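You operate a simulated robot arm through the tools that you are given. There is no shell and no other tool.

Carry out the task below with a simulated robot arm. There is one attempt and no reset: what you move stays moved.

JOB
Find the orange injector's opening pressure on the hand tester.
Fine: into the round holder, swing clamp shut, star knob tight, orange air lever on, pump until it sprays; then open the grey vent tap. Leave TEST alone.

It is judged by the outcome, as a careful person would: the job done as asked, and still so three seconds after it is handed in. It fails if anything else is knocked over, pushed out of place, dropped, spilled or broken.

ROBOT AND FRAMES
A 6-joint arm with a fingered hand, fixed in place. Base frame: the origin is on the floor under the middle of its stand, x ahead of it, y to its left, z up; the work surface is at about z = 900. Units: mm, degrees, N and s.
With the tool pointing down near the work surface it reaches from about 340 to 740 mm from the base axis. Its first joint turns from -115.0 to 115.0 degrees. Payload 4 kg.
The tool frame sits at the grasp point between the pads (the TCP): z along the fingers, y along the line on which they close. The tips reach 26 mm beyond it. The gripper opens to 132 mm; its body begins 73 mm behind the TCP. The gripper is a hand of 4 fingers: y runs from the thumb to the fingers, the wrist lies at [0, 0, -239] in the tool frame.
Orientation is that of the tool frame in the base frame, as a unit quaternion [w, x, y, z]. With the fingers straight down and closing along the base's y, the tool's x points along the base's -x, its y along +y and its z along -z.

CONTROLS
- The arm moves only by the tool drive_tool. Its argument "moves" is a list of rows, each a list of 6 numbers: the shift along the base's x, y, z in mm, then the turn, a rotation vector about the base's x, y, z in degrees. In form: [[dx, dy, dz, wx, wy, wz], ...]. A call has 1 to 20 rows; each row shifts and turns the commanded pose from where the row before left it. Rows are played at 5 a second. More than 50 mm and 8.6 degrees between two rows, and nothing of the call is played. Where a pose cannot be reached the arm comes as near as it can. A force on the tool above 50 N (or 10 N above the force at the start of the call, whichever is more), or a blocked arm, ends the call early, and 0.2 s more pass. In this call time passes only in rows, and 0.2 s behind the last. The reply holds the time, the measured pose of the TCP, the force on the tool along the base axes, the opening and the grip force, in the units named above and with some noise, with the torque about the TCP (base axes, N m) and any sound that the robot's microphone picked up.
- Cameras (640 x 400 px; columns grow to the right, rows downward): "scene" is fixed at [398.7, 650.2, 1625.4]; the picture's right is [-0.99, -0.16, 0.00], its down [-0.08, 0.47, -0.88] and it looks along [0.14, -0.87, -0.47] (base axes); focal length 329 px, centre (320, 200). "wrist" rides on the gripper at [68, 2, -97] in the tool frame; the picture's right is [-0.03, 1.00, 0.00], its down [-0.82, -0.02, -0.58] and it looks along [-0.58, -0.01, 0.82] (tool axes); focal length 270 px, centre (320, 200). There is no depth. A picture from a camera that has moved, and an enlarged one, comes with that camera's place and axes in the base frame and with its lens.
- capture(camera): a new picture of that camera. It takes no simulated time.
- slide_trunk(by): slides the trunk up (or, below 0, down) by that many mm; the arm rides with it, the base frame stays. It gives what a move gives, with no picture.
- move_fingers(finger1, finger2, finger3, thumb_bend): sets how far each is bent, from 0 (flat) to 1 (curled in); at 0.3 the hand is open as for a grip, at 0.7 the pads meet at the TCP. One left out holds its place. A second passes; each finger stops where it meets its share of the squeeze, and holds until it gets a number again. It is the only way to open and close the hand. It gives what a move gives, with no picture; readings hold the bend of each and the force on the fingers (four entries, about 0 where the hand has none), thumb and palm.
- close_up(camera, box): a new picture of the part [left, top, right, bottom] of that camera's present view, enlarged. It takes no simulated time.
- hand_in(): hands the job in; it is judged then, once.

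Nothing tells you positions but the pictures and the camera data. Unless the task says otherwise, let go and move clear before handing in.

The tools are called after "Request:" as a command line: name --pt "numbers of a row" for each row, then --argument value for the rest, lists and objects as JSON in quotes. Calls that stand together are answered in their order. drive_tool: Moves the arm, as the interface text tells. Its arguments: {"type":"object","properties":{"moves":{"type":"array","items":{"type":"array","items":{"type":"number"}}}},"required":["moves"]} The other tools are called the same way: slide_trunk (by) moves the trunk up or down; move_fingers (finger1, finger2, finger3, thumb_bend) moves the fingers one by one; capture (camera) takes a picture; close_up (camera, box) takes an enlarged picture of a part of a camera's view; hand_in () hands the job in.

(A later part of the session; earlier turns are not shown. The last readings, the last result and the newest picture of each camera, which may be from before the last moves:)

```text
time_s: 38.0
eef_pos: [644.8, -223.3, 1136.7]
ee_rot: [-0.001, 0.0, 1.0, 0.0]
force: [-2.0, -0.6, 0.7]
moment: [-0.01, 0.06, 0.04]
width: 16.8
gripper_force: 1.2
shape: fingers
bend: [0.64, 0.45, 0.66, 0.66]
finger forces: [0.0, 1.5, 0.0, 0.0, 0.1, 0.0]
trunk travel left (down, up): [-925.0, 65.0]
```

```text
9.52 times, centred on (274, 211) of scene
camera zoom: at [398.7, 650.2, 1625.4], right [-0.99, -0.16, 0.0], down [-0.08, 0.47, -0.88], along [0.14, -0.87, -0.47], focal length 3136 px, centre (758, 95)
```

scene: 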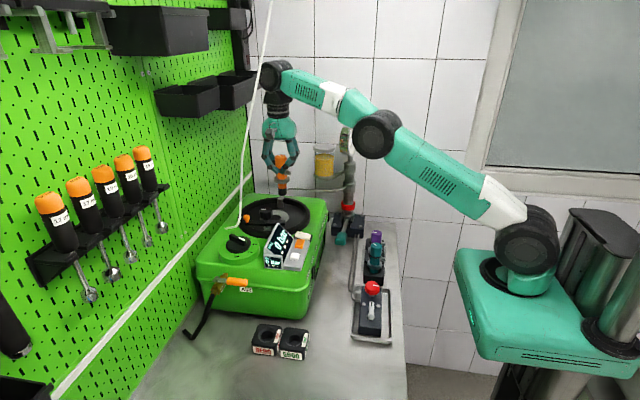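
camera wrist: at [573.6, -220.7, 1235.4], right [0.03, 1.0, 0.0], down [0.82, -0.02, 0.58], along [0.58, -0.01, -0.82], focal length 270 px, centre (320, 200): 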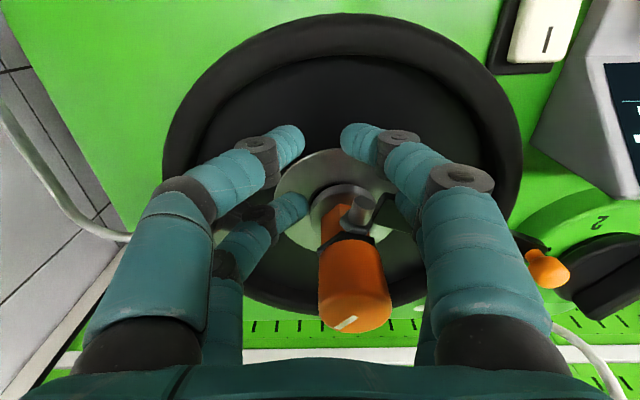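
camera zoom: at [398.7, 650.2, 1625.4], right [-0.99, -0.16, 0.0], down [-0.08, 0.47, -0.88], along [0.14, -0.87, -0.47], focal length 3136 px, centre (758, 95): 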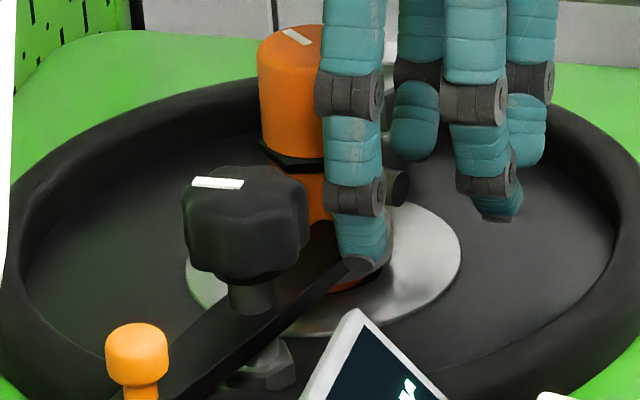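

Request:
drive_tool --pt "2 0 0 0 0 0" --pt "2 0.3 0 0 0 0"

Request:
close_up --camera "wrist" --box '[280, 150, 440, 270]'

Request:
close_up --camera "scene" --box '[246, 190, 302, 232]'

```text
time_s: 38.6
eef_pos: [651.1, -222.0, 1138.1]
ee_rot: [0.0, 0.0, 1.0, 0.0]
force: [0.2, -0.3, 0.1]
moment: [0.03, 0.02, 0.02]
width: 17.1
gripper_force: 0.6
shape: fingers
bend: [0.64, 0.46, 0.66, 0.66]
finger forces: [0.0, 0.6, 0.0, 0.0, 0.0, 0.1]
trunk travel left (down, up): [-925.0, 65.0]
```

```text
3.33 times, centred on (360, 210) of wrist
camera zoom: at [581.6, -220.4, 1235.4], right [0.02, 1.0, 0.0], down [0.82, -0.02, 0.58], along [0.58, -0.01, -0.82], focal length 901 px, centre (187, 167)
```

zoom: 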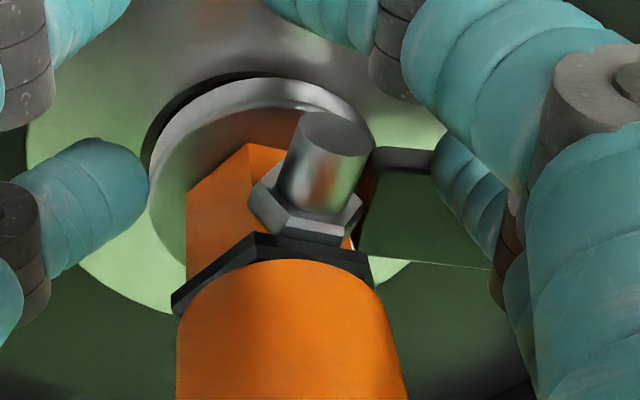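

```text
9.52 times, centred on (274, 211) of scene
camera zoom: at [398.7, 650.2, 1625.4], right [-0.99, -0.16, 0.0], down [-0.08, 0.47, -0.88], along [0.14, -0.87, -0.47], focal length 3136 px, centre (758, 95)
```

zoom: 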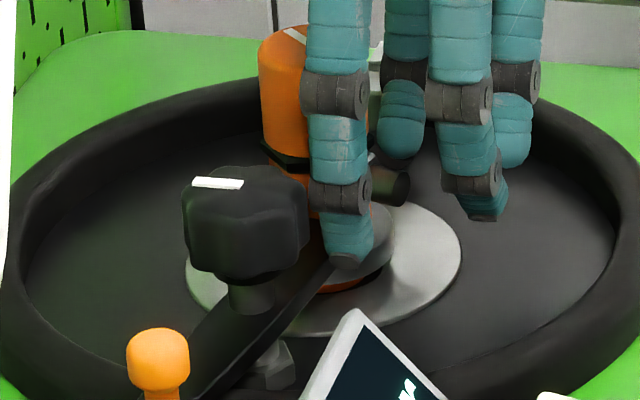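

Request:
drive_tool --pt "2 0.3 0 0 0 0" --pt "2 0.3 0 0 0 0"

Request:
close_up --camera "wrist" --box '[280, 130, 440, 250]'

Request:
close_up --camera "scene" --box '[246, 190, 302, 232]'

```text
time_s: 39.2
eef_pos: [655.2, -221.8, 1137.6]
ee_rot: [0.0, 0.0, 1.0, 0.0]
force: [0.1, 0.2, -0.1]
moment: [0.0, -0.01, 0.03]
width: 16.9
gripper_force: 0.0
shape: fingers
bend: [0.64, 0.45, 0.66, 0.66]
finger forces: [0.0, 0.0, 0.0, 0.0, 0.0, 0.1]
trunk travel left (down, up): [-925.0, 65.0]
```

```text
3.33 times, centred on (360, 190) of wrist
camera zoom: at [585.8, -219.8, 1235.0], right [0.02, 1.0, 0.0], down [0.82, -0.02, 0.58], along [0.58, -0.01, -0.82], focal length 901 px, centre (187, 233)
```

zoom: 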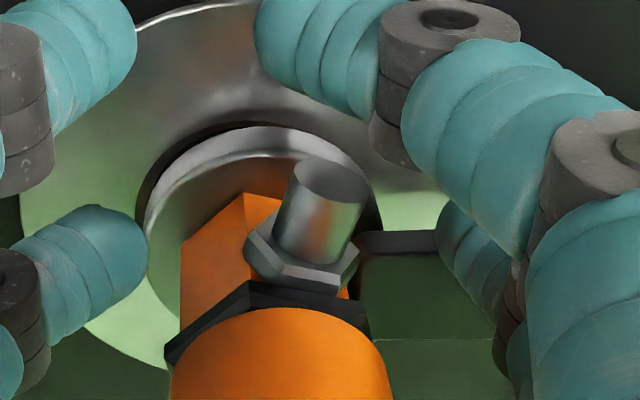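

```text
9.52 times, centred on (274, 211) of scene
camera zoom: at [398.7, 650.2, 1625.4], right [-0.99, -0.16, 0.0], down [-0.08, 0.47, -0.88], along [0.14, -0.87, -0.47], focal length 3136 px, centre (758, 95)
```

zoom: 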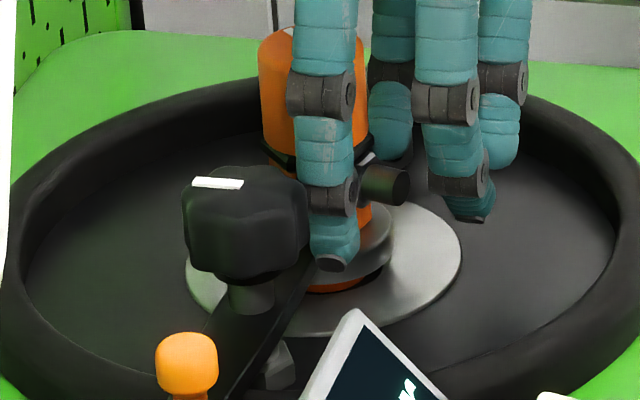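

The bar is now pointing straight at the injector side (-y) and finger 2 lost contact, as if it settled. I'll push gently a little more to feel whether it's against its stop.

Request:
drive_tool --pt "1.5 0 0 0 0 0" --pt "1.5 0 0 0 0 0"

Request:
close_up --camera "wrist" --box '[280, 130, 440, 250]'

Request:
close_up --camera "scene" --box '[246, 190, 302, 232]'

```text
time_s: 39.8
eef_pos: [657.7, -222.4, 1136.8]
ee_rot: [0.0, 0.0, 1.0, 0.0]
force: [-2.3, 0.1, 0.3]
moment: [0.02, 0.04, 0.03]
width: 17.0
gripper_force: 1.2
shape: fingers
bend: [0.64, 0.45, 0.66, 0.66]
finger forces: [0.1, 1.5, 0.1, 0.0, 0.1, 0.1]
trunk travel left (down, up): [-925.0, 65.0]
```

```text
3.33 times, centred on (360, 190) of wrist
camera zoom: at [588.4, -220.0, 1235.1], right [0.02, 1.0, 0.0], down [0.82, -0.02, 0.58], along [0.58, -0.01, -0.82], focal length 901 px, centre (187, 233)
```

zoom: 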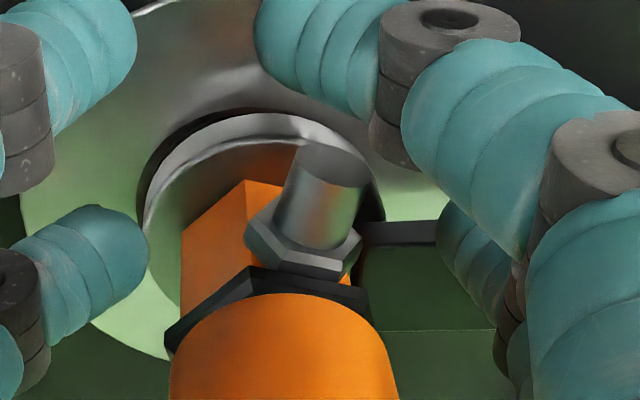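

```text
9.52 times, centred on (274, 211) of scene
camera zoom: at [398.7, 650.2, 1625.4], right [-0.99, -0.16, 0.0], down [-0.08, 0.47, -0.88], along [0.14, -0.87, -0.47], focal length 3136 px, centre (758, 95)
```

zoom: 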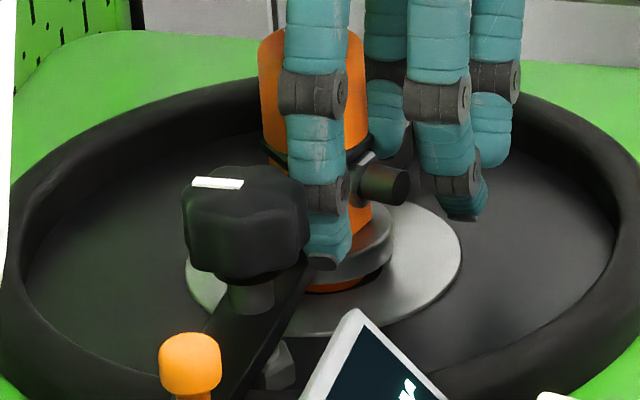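

Request:
drive_tool --pt "1.5 0.2 0 0 0 0" --pt "1.5 0.2 0 0 0 0"

Request:
close_up --camera "wrist" --box '[280, 130, 440, 250]'

Request:
close_up --camera "scene" --box '[246, 190, 302, 232]'

```text
time_s: 40.4
eef_pos: [660.9, -220.9, 1137.0]
ee_rot: [0.0, 0.0, 1.0, 0.0]
force: [-1.4, 0.0, 0.5]
moment: [-0.02, 0.04, 0.1]
width: 16.8
gripper_force: 0.9
shape: fingers
bend: [0.64, 0.46, 0.66, 0.66]
finger forces: [0.0, 1.5, 0.0, 0.1, 0.0, 0.1]
trunk travel left (down, up): [-925.0, 65.0]
```

```text
3.33 times, centred on (360, 190) of wrist
camera zoom: at [591.2, -219.7, 1235.5], right [0.03, 1.0, 0.0], down [0.82, -0.02, 0.58], along [0.58, -0.01, -0.82], focal length 901 px, centre (187, 233)
```

zoom: 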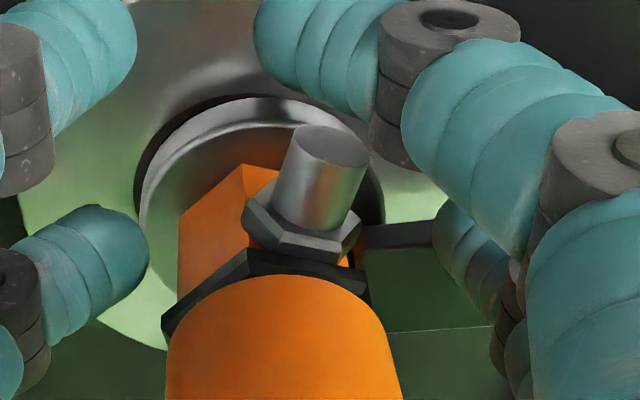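

```text
9.52 times, centred on (274, 211) of scene
camera zoom: at [398.7, 650.2, 1625.4], right [-0.99, -0.16, 0.0], down [-0.08, 0.47, -0.88], along [0.14, -0.87, -0.47], focal length 3136 px, centre (758, 95)
```

zoom: 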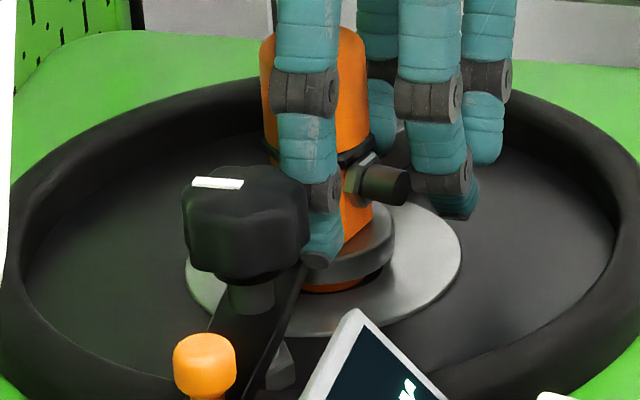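

Request:
drive_tool --pt "1.5 0.2 0 0 0 0"

Request:
close_up --camera "wrist" --box '[280, 130, 440, 250]'

Request:
close_up --camera "scene" --box '[246, 190, 302, 232]'

```text
time_s: 40.8
eef_pos: [659.9, -221.8, 1137.5]
ee_rot: [0.0, -0.001, 1.0, 0.0]
force: [-6.1, -0.4, 0.9]
moment: [0.05, 0.18, 0.4]
width: 16.9
gripper_force: 3.4
shape: fingers
bend: [0.64, 0.46, 0.66, 0.66]
finger forces: [0.1, 6.7, 0.0, 0.0, 0.0, 0.1]
trunk travel left (down, up): [-925.0, 65.0]
```

```text
3.33 times, centred on (360, 190) of wrist
camera zoom: at [591.6, -219.8, 1235.6], right [0.02, 1.0, 0.0], down [0.82, -0.02, 0.58], along [0.58, -0.01, -0.82], focal length 901 px, centre (187, 233)
```

zoom: 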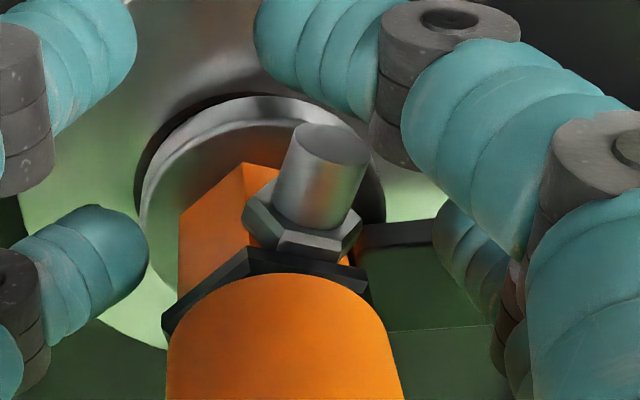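

```text
9.52 times, centred on (274, 211) of scene
camera zoom: at [398.7, 650.2, 1625.4], right [-0.99, -0.16, 0.0], down [-0.08, 0.47, -0.88], along [0.14, -0.87, -0.47], focal length 3136 px, centre (758, 95)
```

zoom: 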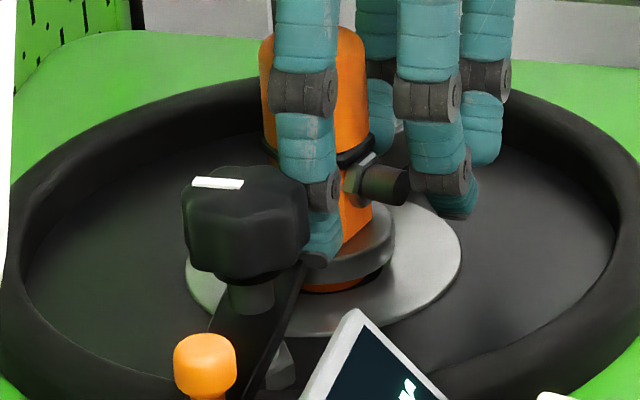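

The push force rose to about 7 N with no more motion: the clamp is against its stop, shut over the injector's flange. I'll back the finger off and lift clear.

Request:
drive_tool --pt "-4 0 0 0 0 0" --pt "-4 0 0 0 0 0" --pt "-2 0 10 0 0 0" --pt "-5 0 20 0 0 0" --pt "-10 0 30 0 0 0" --pt "-20 0 30 0 0 0" --pt "-30 10 10 0 0 0" --pt "-30 20 0 0 0 0" --pt "-20 30 0 0 0 0"

Request:
capture --camera "wrist"

Request:
close_up --camera "scene" --box '[236, 180, 308, 234]'

Request:
close_up --camera "wrist" --box '[220, 160, 420, 300]'

```text
time_s: 42.8
eef_pos: [536.2, -159.2, 1238.0]
ee_rot: [0.0, 0.0, 1.0, -0.001]
force: [-0.1, 0.8, -0.3]
moment: [0.0, 0.0, -0.01]
width: 16.7
gripper_force: 0.0
shape: fingers
bend: [0.64, 0.45, 0.66, 0.66]
finger forces: [0.0, 0.0, 0.0, 0.1, 0.0, 0.0]
trunk travel left (down, up): [-925.0, 65.0]
```

```text
taken
camera wrist: at [467.4, -158.2, 1335.6], right [0.02, 1.0, 0.0], down [0.82, -0.02, 0.58], along [0.58, -0.01, -0.82], focal length 270 px, centre (320, 200)
```

wrist: 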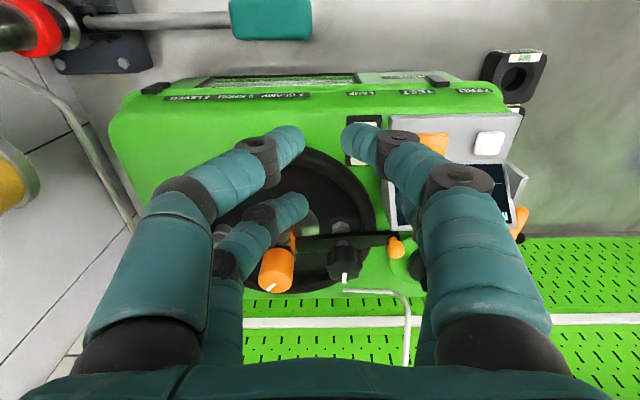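

```text
7.41 times, centred on (272, 207) of scene
camera zoom: at [398.7, 650.2, 1625.4], right [-0.99, -0.16, 0.0], down [-0.08, 0.47, -0.88], along [0.14, -0.87, -0.47], focal length 2439 px, centre (676, 148)
```

zoom: 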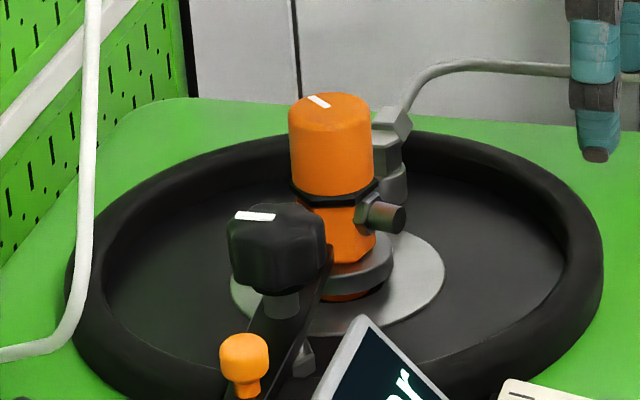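

```text
2.86 times, centred on (320, 230) of wrist
camera zoom: at [467.4, -158.2, 1335.6], right [0.02, 1.0, 0.0], down [0.82, -0.02, 0.58], along [0.58, -0.01, -0.82], focal length 772 px, centre (320, 114)
```

zoom: 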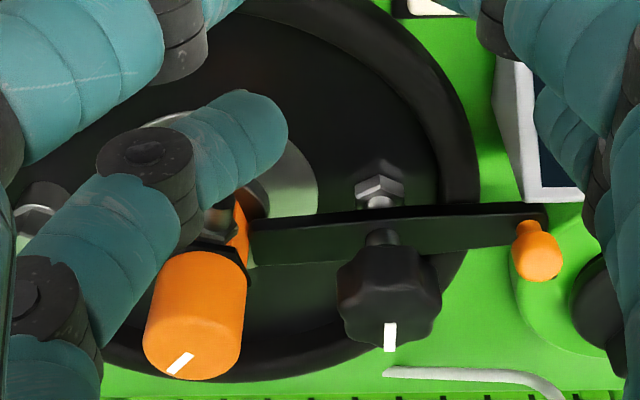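

The clamp bar is shut over the injector's flange. Next is the star knob at about (677,-139); the white cable passes near where the wrist would be, so I'll approach tilted with the wrist leaning towards the robot. First a closer centred look at the knob.

Request:
move_fingers --finger1 0.56 --finger2 0.56 --finger3 0.56 --thumb_bend 0.56

Request:
drive_tool --pt "22 7 0 0 0 0" --pt "22 7 0 0 0 0" --pt "20 6 0 0 0 0"

Request:
capture --camera "wrist"

Request:
close_up --camera "wrist" --box '[240, 140, 400, 260]'

Request:
close_up --camera "scene" --box '[220, 100, 340, 200]'

```text
time_s: 43.8
eef_pos: [538.3, -159.9, 1237.7]
ee_rot: [0.0, 0.0, 1.0, 0.0]
force: [-0.6, 0.3, -0.1]
moment: [-0.02, 0.0, 0.03]
width: 45.2
gripper_force: 0.1
shape: fingers
bend: [0.56, 0.56, 0.56, 0.56]
finger forces: [0.0, 0.0, 0.0, 0.0, 0.1, 0.0]
trunk travel left (down, up): [-925.0, 65.0]
```

```text
time_s: 44.6
eef_pos: [602.3, -140.2, 1237.3]
ee_rot: [0.0, 0.001, 1.0, 0.0]
force: [1.0, -0.5, 1.2]
moment: [-0.01, 0.02, 0.0]
width: 45.2
gripper_force: 0.0
shape: fingers
bend: [0.56, 0.56, 0.56, 0.56]
finger forces: [0.1, 0.1, 0.0, 0.0, 0.1, 0.0]
trunk travel left (down, up): [-925.0, 65.0]
```

```text
taken
camera wrist: at [533.8, -139.5, 1335.2], right [0.03, 1.0, 0.0], down [0.82, -0.02, 0.58], along [0.58, -0.01, -0.82], focal length 270 px, centre (320, 200)
```

wrist: 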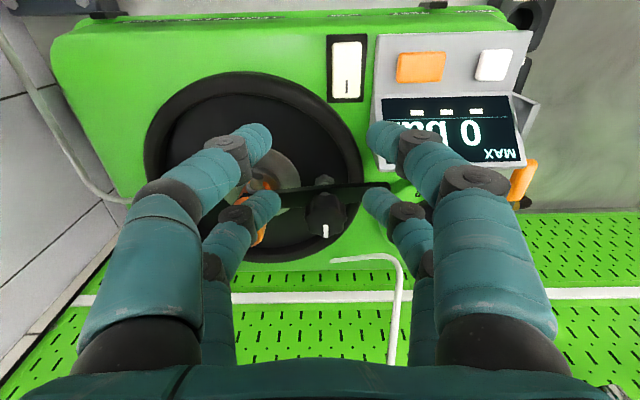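

```text
3.33 times, centred on (320, 200) of wrist
camera zoom: at [533.8, -139.5, 1335.2], right [0.03, 1.0, 0.0], down [0.82, -0.02, 0.58], along [0.58, -0.01, -0.82], focal length 901 px, centre (320, 200)
```

zoom: 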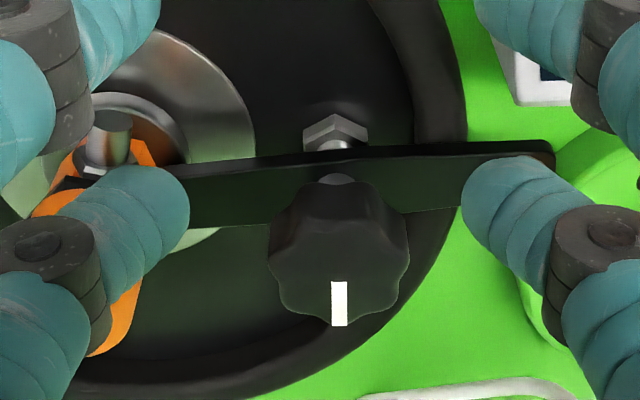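

```text
4.00 times, centred on (280, 150) of scene
camera zoom: at [398.7, 650.2, 1625.4], right [-0.99, -0.16, 0.0], down [-0.08, 0.47, -0.88], along [0.14, -0.87, -0.47], focal length 1317 px, centre (480, 400)
```

zoom: 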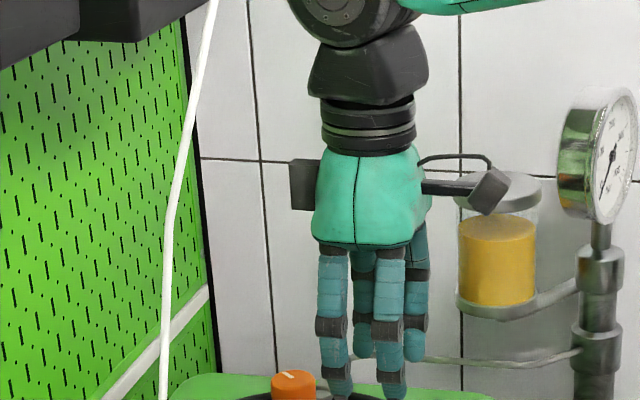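

Triangulating the knob from two wrist views puts it at about (688,-138.5), top z≈1150. I'll pre-narrow the fingers, yaw +60° and lean the hand about 14° away from the cable, still clear of everything.

Request:
move_fingers --finger1 0.59 --finger2 0.59 --finger3 0.59 --thumb_bend 0.59

Request:
drive_tool --pt "0 0 0 0 0 7.5" --pt "0 0 0 0 0 7.5" --pt "0 0 0 0 0 7.5" --pt "0 0 0 0 0 7.5" --pt "0 0 0 0 0 7.5" --pt "0 0 0 0 0 7.5" --pt "0 0 0 0 0 7.5" --pt "0 0 0 0 0 7.5" --pt "0 0 0 6.9 -1.22 0" --pt "0 0 0 6.9 -1.22 0"

Request:
drive_tool --pt "30 0 -10 0 0 0" --pt "30 0 -10 0 0 0" --pt "26 1.5 -12 0 0 0"

Request:
capture --camera "wrist"

Request:
close_up --camera "scene" --box '[200, 60, 360, 240]'

```text
time_s: 45.6
eef_pos: [601.8, -141.1, 1237.9]
ee_rot: [-0.001, 0.0, 1.0, 0.0]
force: [-0.2, -0.5, 0.0]
moment: [0.0, -0.01, -0.02]
width: 36.3
gripper_force: 0.0
shape: fingers
bend: [0.59, 0.59, 0.59, 0.59]
finger forces: [0.0, 0.0, 0.0, 0.0, 0.0, 0.0]
trunk travel left (down, up): [-925.0, 65.0]
```

```text
time_s: 47.8
eef_pos: [603.6, -139.0, 1238.5]
ee_rot: [0.076, -0.493, 0.862, 0.093]
force: [-0.2, 0.5, 0.1]
moment: [0.0, 0.03, 0.03]
width: 36.3
gripper_force: 0.0
shape: fingers
bend: [0.59, 0.59, 0.59, 0.59]
finger forces: [0.1, 0.0, 0.0, 0.0, 0.0, 0.1]
out of reach, approached as far as the arm can: row 10
trunk travel left (down, up): [-925.0, 65.0]
```

```text
time_s: 48.6
eef_pos: [692.1, -138.1, 1205.6]
ee_rot: [0.078, -0.495, 0.86, 0.092]
force: [0.4, 0.1, 0.1]
moment: [0.0, 0.01, 0.0]
width: 36.0
gripper_force: 0.0
shape: fingers
bend: [0.59, 0.59, 0.59, 0.59]
finger forces: [0.0, 0.0, 0.0, 0.0, 0.0, 0.0]
trunk travel left (down, up): [-925.0, 65.0]
```

```text
taken
camera wrist: at [651.4, -216.9, 1284.6], right [-0.86, 0.51, 0.09], down [0.4, 0.54, 0.74], along [0.33, 0.67, -0.66], focal length 270 px, centre (320, 200)
```

wrist: 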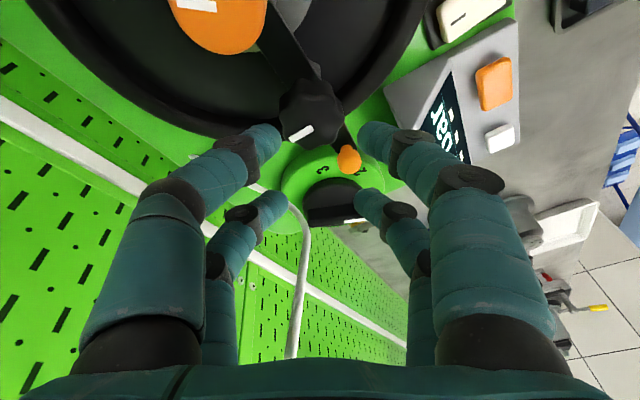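

```text
2.22 times, centred on (280, 150) of scene
camera zoom: at [398.7, 650.2, 1625.4], right [-0.99, -0.16, 0.0], down [-0.08, 0.47, -0.88], along [0.14, -0.87, -0.47], focal length 732 px, centre (409, 311)
```

zoom: 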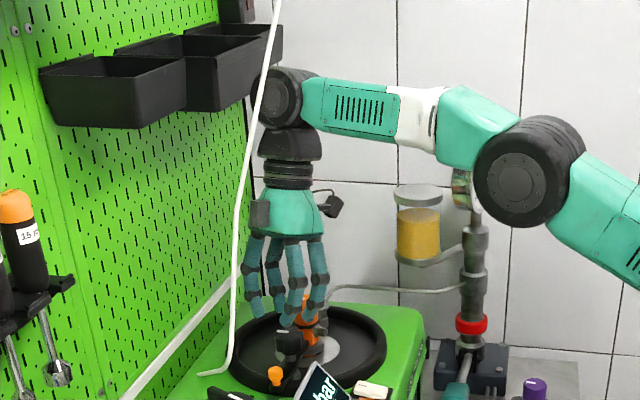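

Request:
close_up --camera "wrist" --box '[220, 40, 420, 190]'

Request:
close_up --camera "scene" --box '[236, 160, 316, 240]'

```text
2.67 times, centred on (320, 115) of wrist
camera zoom: at [651.4, -216.9, 1284.6], right [-0.86, 0.51, 0.09], down [0.4, 0.54, 0.74], along [0.33, 0.67, -0.66], focal length 721 px, centre (320, 427)
```

zoom: 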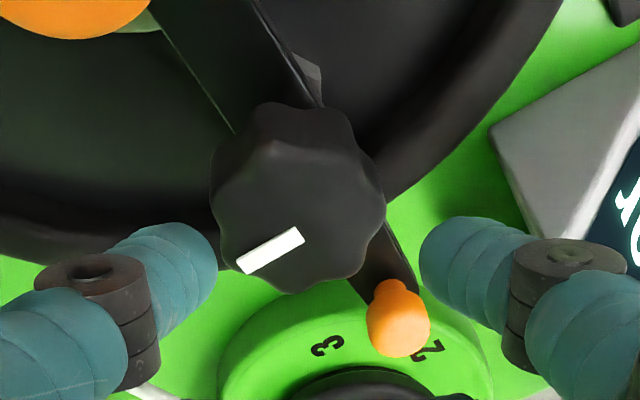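

```text
5.00 times, centred on (276, 200) of scene
camera zoom: at [398.7, 650.2, 1625.4], right [-0.99, -0.16, 0.0], down [-0.08, 0.47, -0.88], along [0.14, -0.87, -0.47], focal length 1646 px, centre (540, 200)
```

zoom: 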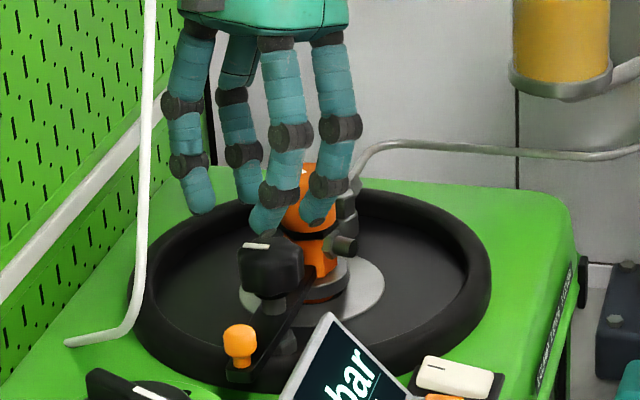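

The knob centre is at about (689,-139); the hand is lined up above it, clear of the cable. I'll lower the open fingers around it.

Request:
drive_tool --pt "-1 -0.7 -15 0 0 0" --pt "-0.7 -0.6 -15 0 0 0" --pt "0 0 -12 0 0 0" --pt "0 0 -8 0 0 0"

Request:
close_up --camera "wrist" --box '[220, 80, 420, 230]'

Request:
close_up --camera "scene" --box '[236, 170, 306, 230]'

```text
time_s: 49.6
eef_pos: [687.3, -138.0, 1156.5]
ee_rot: [0.079, -0.497, 0.859, 0.093]
force: [0.8, 0.9, 0.2]
moment: [-0.03, -0.06, -0.02]
width: 36.5
gripper_force: 0.5
shape: fingers
bend: [0.59, 0.59, 0.59, 0.59]
finger forces: [0.0, 0.1, 0.1, 0.0, 0.7, 0.0]
trunk travel left (down, up): [-925.0, 65.0]
```

```text
2.67 times, centred on (320, 155) of wrist
camera zoom: at [647.3, -218.1, 1236.1], right [-0.86, 0.51, 0.09], down [0.4, 0.54, 0.74], along [0.33, 0.67, -0.66], focal length 721 px, centre (320, 320)
```

zoom: 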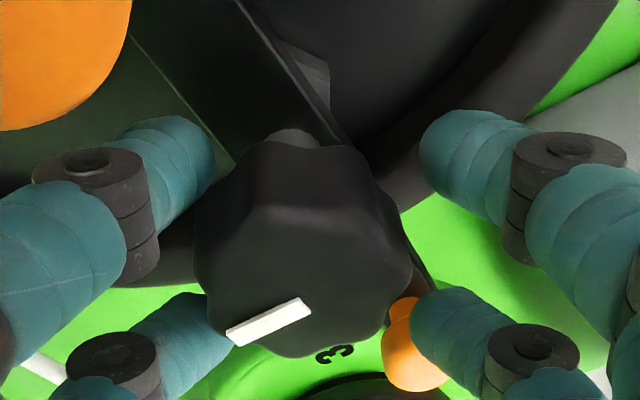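

```text
6.67 times, centred on (271, 200) of scene
camera zoom: at [398.7, 650.2, 1625.4], right [-0.99, -0.16, 0.0], down [-0.08, 0.47, -0.88], along [0.14, -0.87, -0.47], focal length 2195 px, centre (647, 200)
```

zoom: 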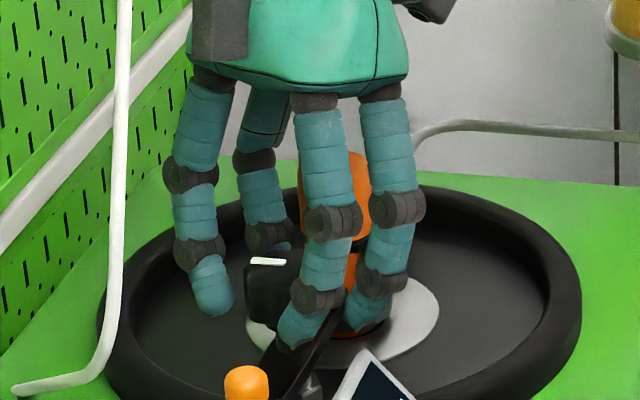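

Request:
drive_tool --pt "2 -0.3 0 0 0 0" --pt "0 0 -4 0 0 0" --pt "0 0 -3 0 0 0"

Request:
close_up --camera "wrist" --box '[220, 80, 420, 230]'

Request:
close_up --camera "scene" --box '[236, 170, 306, 230]'

```text
time_s: 50.4
eef_pos: [689.4, -137.9, 1150.7]
ee_rot: [0.078, -0.497, 0.859, 0.094]
force: [0.4, 0.2, -0.3]
moment: [0.0, -0.02, 0.01]
width: 36.2
gripper_force: 0.2
shape: fingers
bend: [0.59, 0.59, 0.59, 0.59]
finger forces: [0.1, 0.1, 0.0, 0.0, 0.0, 0.1]
trunk travel left (down, up): [-925.0, 65.0]
```

```text
2.67 times, centred on (320, 155) of wrist
camera zoom: at [649.8, -218.7, 1228.8], right [-0.86, 0.51, 0.09], down [0.4, 0.54, 0.74], along [0.33, 0.67, -0.66], focal length 721 px, centre (320, 320)
```

zoom: 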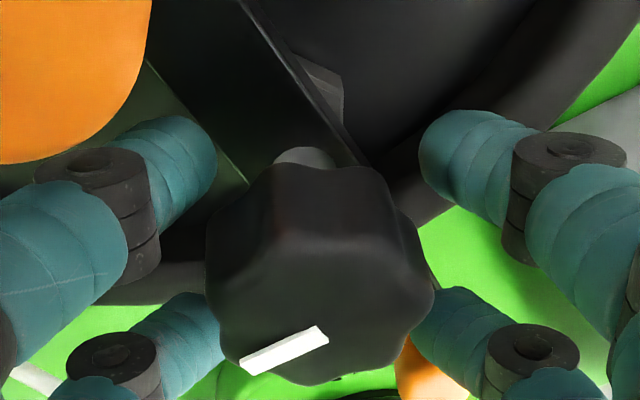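

```text
6.67 times, centred on (271, 200) of scene
camera zoom: at [398.7, 650.2, 1625.4], right [-0.99, -0.16, 0.0], down [-0.08, 0.47, -0.88], along [0.14, -0.87, -0.47], focal length 2195 px, centre (647, 200)
```

zoom: 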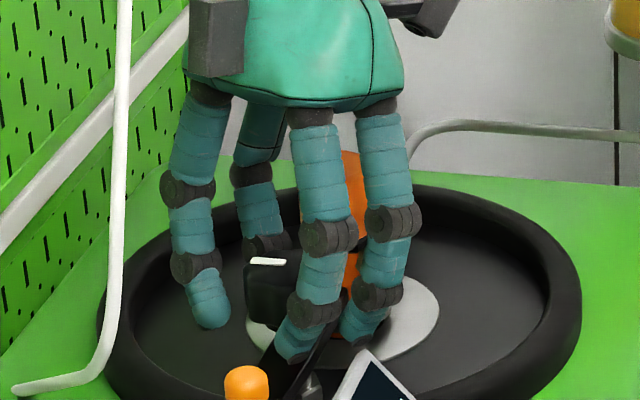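

Centred around the knob with no contact. I'll close the four fingers on it.

Request:
move_fingers --finger1 0.75 --finger2 0.75 --finger3 0.75 --thumb_bend 0.75

Request:
close_up --camera "wrist" --box '[220, 80, 420, 230]'

Request:
close_up --camera "scene" --box '[236, 170, 306, 230]'

```text
time_s: 51.4
eef_pos: [690.5, -137.8, 1148.6]
ee_rot: [0.078, -0.496, 0.86, 0.093]
force: [2.8, -0.7, -10.8]
moment: [-0.04, 0.04, -0.02]
width: 21.5
gripper_force: 17.0
shape: fingers
bend: [0.68, 0.72, 0.72, 0.67]
finger forces: [10.0, 6.6, 5.4, 0.0, 13.4, 0.0]
trunk travel left (down, up): [-925.0, 65.0]
```

```text
2.67 times, centred on (320, 155) of wrist
camera zoom: at [651.2, -219.0, 1227.3], right [-0.85, 0.51, 0.09], down [0.4, 0.54, 0.74], along [0.33, 0.67, -0.66], focal length 721 px, centre (320, 320)
```

zoom: 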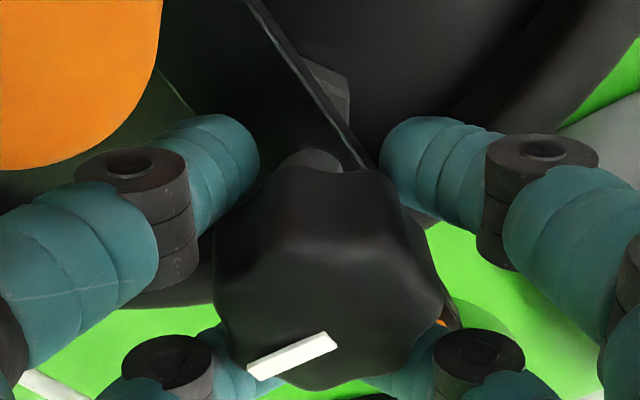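

```text
6.67 times, centred on (271, 200) of scene
camera zoom: at [398.7, 650.2, 1625.4], right [-0.99, -0.16, 0.0], down [-0.08, 0.47, -0.88], along [0.14, -0.87, -0.47], focal length 2195 px, centre (647, 200)
```

zoom: 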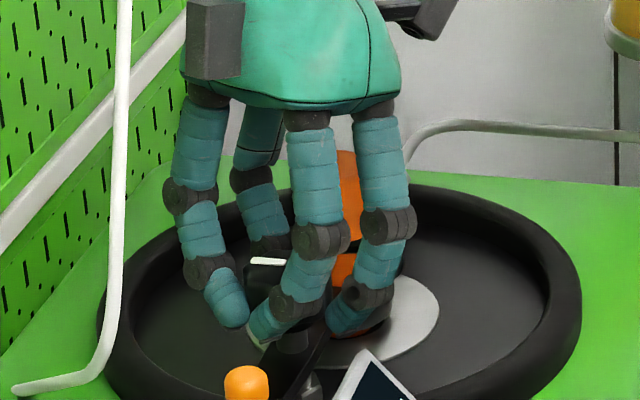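

The hand has the knob with all four fingers. I'll turn it clockwise in steps and watch the white mark and torque.

Request:
drive_tool --pt "0 0 0 0 0 -5" --pt "0 0 0 0 0 -5" --pt "0 0 0 0 0 -5" --pt "0 0 0 0 0 -5" --pt "0 0 0 0 0 -5" --pt "0 0 0 0 0 -5"

Request:
close_up --camera "wrist" --box '[220, 80, 420, 230]'

Request:
close_up --camera "scene" --box '[226, 160, 316, 240]'

```text
time_s: 52.8
eef_pos: [690.4, -138.4, 1149.2]
ee_rot: [0.098, -0.255, 0.959, 0.071]
force: [-2.3, -2.9, -15.3]
moment: [-0.1, 0.1, 0.1]
width: 21.4
gripper_force: 18.7
shape: fingers
bend: [0.68, 0.72, 0.72, 0.67]
finger forces: [11.4, 5.8, 5.0, 0.1, 15.2, 0.1]
trunk travel left (down, up): [-925.0, 65.0]
```

```text
2.67 times, centred on (320, 155) of wrist
camera zoom: at [616.3, -188.9, 1227.9], right [-0.48, 0.87, 0.09], down [0.62, 0.26, 0.74], along [0.62, 0.41, -0.66], focal length 721 px, centre (320, 320)
```

zoom: 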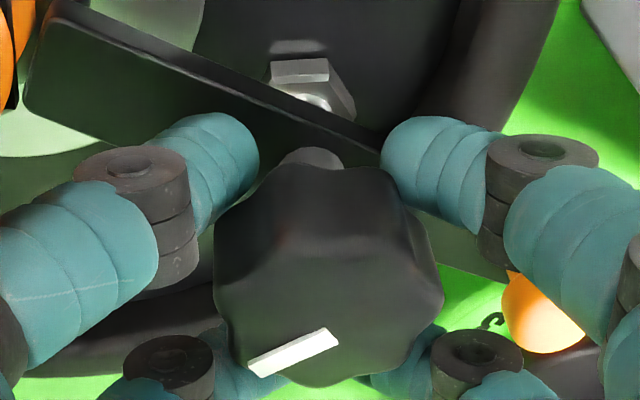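

```text
5.00 times, centred on (271, 200) of scene
camera zoom: at [398.7, 650.2, 1625.4], right [-0.99, -0.16, 0.0], down [-0.08, 0.47, -0.88], along [0.14, -0.87, -0.47], focal length 1646 px, centre (565, 200)
```

zoom: 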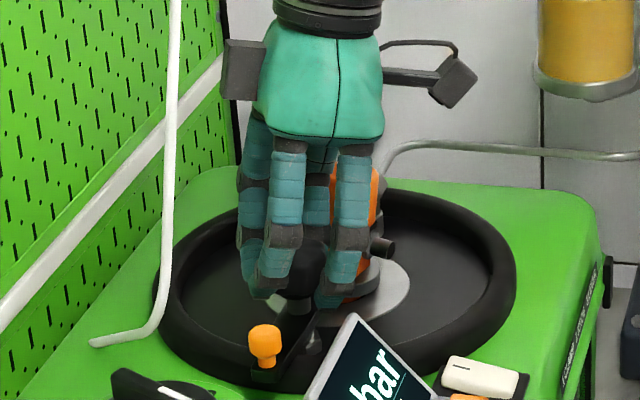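

The knob turns with the hand and the bar stays put. I'll keep turning clockwise.

Request:
drive_tool --pt "0 0 0 0 0 -5" --pt "0 0 0 0 0 -5" --pt "0 0 0 0 0 -5" --pt "0 0 0 0 0 -5" --pt "0 0 0 0 0 -5" --pt "0 0 0 0 0 -5" --pt "0 0 0 0 0 -5" --pt "0 0 0 0 0 -5"

Request:
close_up --camera "wrist" --box '[220, 80, 420, 230]'

Request:
close_up --camera "scene" --box '[226, 160, 316, 240]'

```text
time_s: 54.6
eef_pos: [689.9, -139.5, 1148.8]
ee_rot: [0.117, 0.086, 0.989, 0.033]
force: [-2.6, -1.9, -14.5]
moment: [-0.02, 0.1, 0.03]
width: 21.7
gripper_force: 21.5
shape: fingers
bend: [0.67, 0.72, 0.72, 0.66]
finger forces: [11.8, 7.3, 7.3, 0.0, 16.2, 0.0]
trunk travel left (down, up): [-925.0, 65.0]
```

```text
2.67 times, centred on (320, 155) of wrist
camera zoom: at [601.5, -129.8, 1228.3], right [0.19, 0.98, 0.09], down [0.64, -0.19, 0.74], along [0.74, -0.08, -0.66], focal length 721 px, centre (320, 320)
```

zoom: 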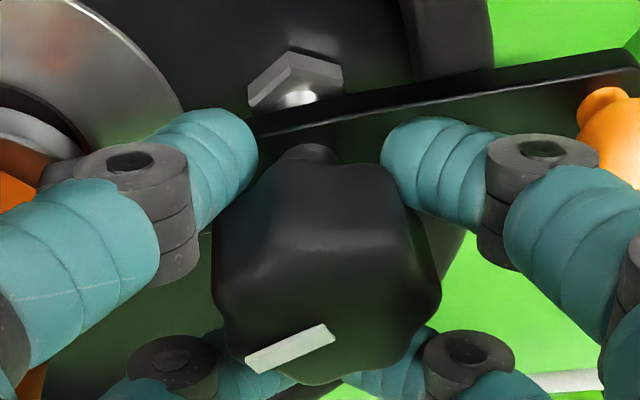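

```text
5.00 times, centred on (271, 200) of scene
camera zoom: at [398.7, 650.2, 1625.4], right [-0.99, -0.16, 0.0], down [-0.08, 0.47, -0.88], along [0.14, -0.87, -0.47], focal length 1646 px, centre (565, 200)
```

zoom: 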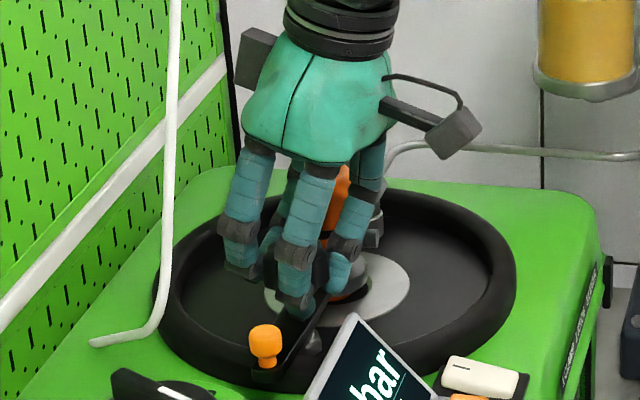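

Request:
drive_tool --pt "0 0 0 0 0 -5" --pt "0 0 0 0 0 -5" --pt "0 0 0 0 0 -5" --pt "0 0 0 0 0 -5" --pt "0 0 0 0 0 -5" --pt "0 0 0 0 0 -5" --pt "0 0 0 0 0 -5" --pt "0 0 0 0 0 -5" --pt "0 0 0 0 0 -5" --pt "0 0 0 0 0 -5"

Request:
close_up --camera "wrist" --box '[220, 80, 420, 230]'

Request:
close_up --camera "scene" --box '[216, 120, 326, 240]'

```text
time_s: 56.8
eef_pos: [689.9, -139.0, 1149.3]
ee_rot: [0.119, 0.496, 0.86, -0.022]
force: [-6.5, -1.5, -15.4]
moment: [0.06, 0.17, 0.1]
width: 21.9
gripper_force: 21.4
shape: fingers
bend: [0.68, 0.72, 0.72, 0.66]
finger forces: [10.5, 6.1, 8.6, 0.0, 17.5, 0.0]
trunk travel left (down, up): [-925.0, 65.0]
```

```text
2.67 times, centred on (320, 155) of wrist
camera zoom: at [640.0, -65.2, 1228.5], right [0.87, 0.48, 0.09], down [0.27, -0.61, 0.74], along [0.41, -0.62, -0.66], focal length 721 px, centre (320, 320)
```

zoom: 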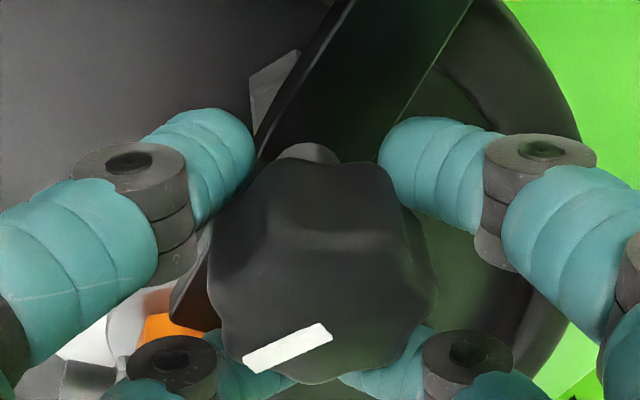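

```text
3.33 times, centred on (271, 180) of scene
camera zoom: at [398.7, 650.2, 1625.4], right [-0.99, -0.16, 0.0], down [-0.08, 0.47, -0.88], along [0.14, -0.87, -0.47], focal length 1098 px, centre (483, 267)
```

zoom: 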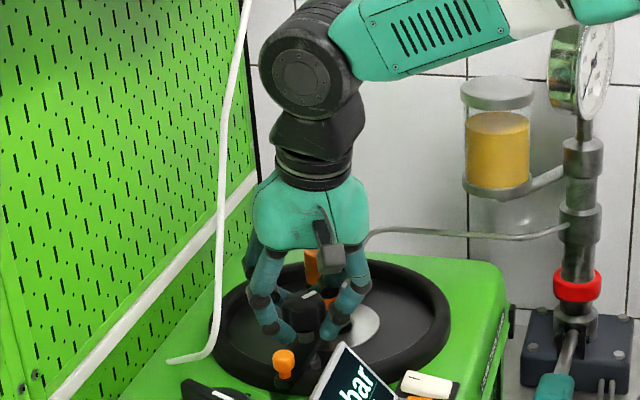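

120° turned so far with little resistance. I'll open the fingers in place, swing back, and take another stroke.

Request:
move_fingers --finger1 0.59 --finger2 0.59 --finger3 0.59 --thumb_bend 0.59

Request:
drive_tool --pt "0 0 0 0 0 8" --pt "0 0 0 0 0 8" --pt "0 0 0 0 0 8" --pt "0 0 0 0 0 8" --pt "0 0 0 0 0 8" --pt "0 0 0 0 0 8" --pt "0 0 0 0 0 8" --pt "0 0 0 0 0 8" --pt "0 0 0 0 0 8" --pt "0 0 0 0 0 8" --pt "0 0 0 0 0 8" --pt "0 0 0 0 0 8" --pt "0 0 0 0 0 8" --pt "0 0 0 0 0 8" --pt "0 0 0 0 0 8"

Request:
close_up --camera "wrist" --box '[220, 80, 420, 230]'

Request:
close_up --camera "scene" --box '[226, 160, 316, 240]'

```text
time_s: 57.8
eef_pos: [689.6, -137.8, 1149.6]
ee_rot: [0.121, 0.496, 0.86, -0.021]
force: [0.5, -0.4, 1.0]
moment: [-0.01, 0.04, 0.02]
width: 35.9
gripper_force: 0.0
shape: fingers
bend: [0.59, 0.59, 0.59, 0.59]
finger forces: [0.0, 0.1, 0.0, 0.0, 0.0, 0.0]
trunk travel left (down, up): [-925.0, 65.0]
```

```text
time_s: 61.0
eef_pos: [690.4, -139.8, 1150.0]
ee_rot: [0.079, -0.498, 0.858, 0.093]
force: [0.0, -0.4, -0.2]
moment: [0.01, 0.0, 0.03]
width: 35.7
gripper_force: 0.1
shape: fingers
bend: [0.59, 0.59, 0.59, 0.59]
finger forces: [0.0, 0.1, 0.1, 0.0, 0.0, 0.0]
trunk travel left (down, up): [-925.0, 65.0]
```

```text
2.67 times, centred on (320, 155) of wrist
camera zoom: at [649.8, -219.2, 1228.8], right [-0.86, 0.51, 0.09], down [0.4, 0.54, 0.74], along [0.33, 0.67, -0.66], focal length 721 px, centre (320, 320)
```

zoom: 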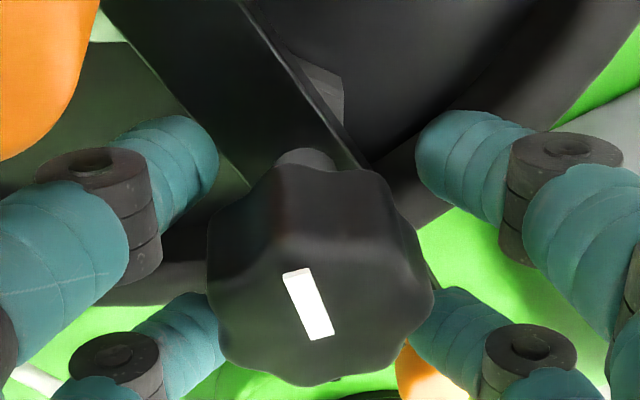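

```text
5.00 times, centred on (271, 200) of scene
camera zoom: at [398.7, 650.2, 1625.4], right [-0.99, -0.16, 0.0], down [-0.08, 0.47, -0.88], along [0.14, -0.87, -0.47], focal length 1646 px, centre (565, 200)
```

zoom: 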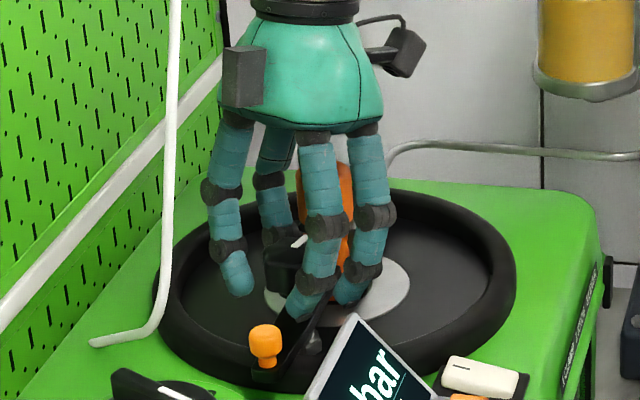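

Request:
move_fingers --finger1 0.75 --finger2 0.75 --finger3 0.75 --thumb_bend 0.75

Request:
drive_tool --pt "0 0 0 0 0 -5" --pt "0 0 0 0 0 -5" --pt "0 0 0 0 0 -5" --pt "0 0 0 0 0 -5" --pt "0 0 0 0 0 -5" --pt "0 0 0 0 0 -5" --pt "0 0 0 0 0 -5" --pt "0 0 0 0 0 -5"

Request:
drive_tool --pt "0 0 0 0 0 -5" --pt "0 0 0 0 0 -5" --pt "0 0 0 0 0 -5" --pt "0 0 0 0 0 -5" --pt "0 0 0 0 0 -5" --pt "0 0 0 0 0 -5" --pt "0 0 0 0 0 -5" --pt "0 0 0 0 0 -5"

Request:
close_up --camera "wrist" --box '[220, 80, 420, 230]'

Request:
close_up --camera "scene" --box '[226, 160, 316, 240]'

```text
time_s: 62.0
eef_pos: [691.4, -138.7, 1147.6]
ee_rot: [0.078, -0.496, 0.86, 0.094]
force: [2.6, -1.9, -11.4]
moment: [-0.15, 0.02, 0.01]
width: 21.2
gripper_force: 17.8
shape: fingers
bend: [0.68, 0.72, 0.71, 0.67]
finger forces: [9.7, 6.5, 6.0, 0.0, 13.5, 0.0]
trunk travel left (down, up): [-925.0, 65.0]
```

```text
time_s: 63.8
eef_pos: [690.1, -138.3, 1149.4]
ee_rot: [0.106, -0.171, 0.978, 0.061]
force: [2.1, 3.0, -9.4]
moment: [-0.15, 0.19, 0.49]
width: 23.0
gripper_force: 29.7
shape: fingers
bend: [0.7, 0.73, 0.72, 0.65]
finger forces: [18.1, 5.1, 17.6, 0.0, 18.2, 0.0]
trunk travel left (down, up): [-925.0, 65.0]
```

```text
time_s: 65.6
eef_pos: [691.7, -137.1, 1148.9]
ee_rot: [0.12, 0.173, 0.977, 0.02]
force: [9.9, 5.0, -10.1]
moment: [0.18, 0.46, 1.18]
width: 23.3
gripper_force: 48.5
shape: fingers
bend: [0.71, 0.73, 0.72, 0.65]
finger forces: [32.2, 0.1, 50.6, 0.0, 14.5, 0.1]
trunk travel left (down, up): [-925.0, 65.0]
```

```text
2.67 times, centred on (320, 155) of wrist
camera zoom: at [606.3, -113.0, 1227.8], right [0.36, 0.93, 0.09], down [0.6, -0.3, 0.74], along [0.72, -0.21, -0.66], focal length 721 px, centre (320, 320)
```

zoom: 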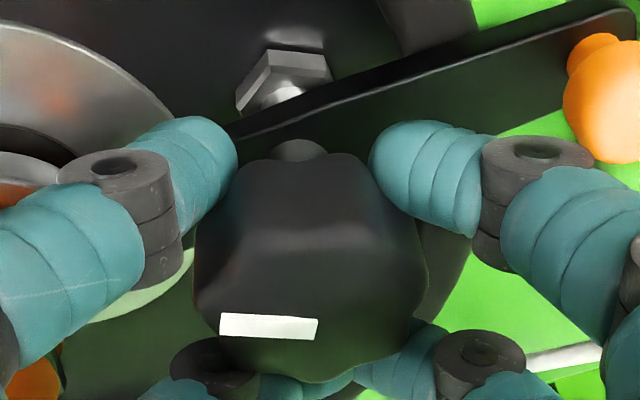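

```text
5.00 times, centred on (271, 200) of scene
camera zoom: at [398.7, 650.2, 1625.4], right [-0.99, -0.16, 0.0], down [-0.08, 0.47, -0.88], along [0.14, -0.87, -0.47], focal length 1646 px, centre (565, 200)
```

zoom: 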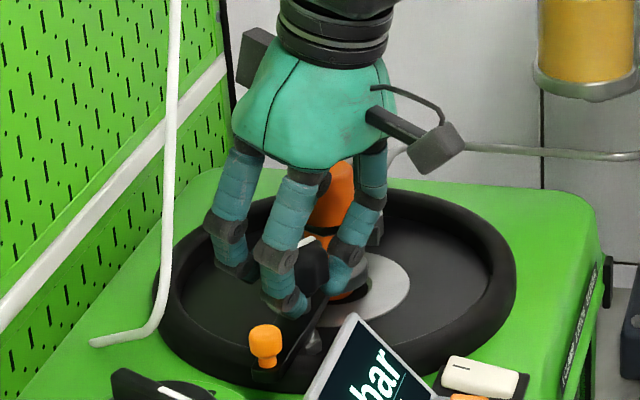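

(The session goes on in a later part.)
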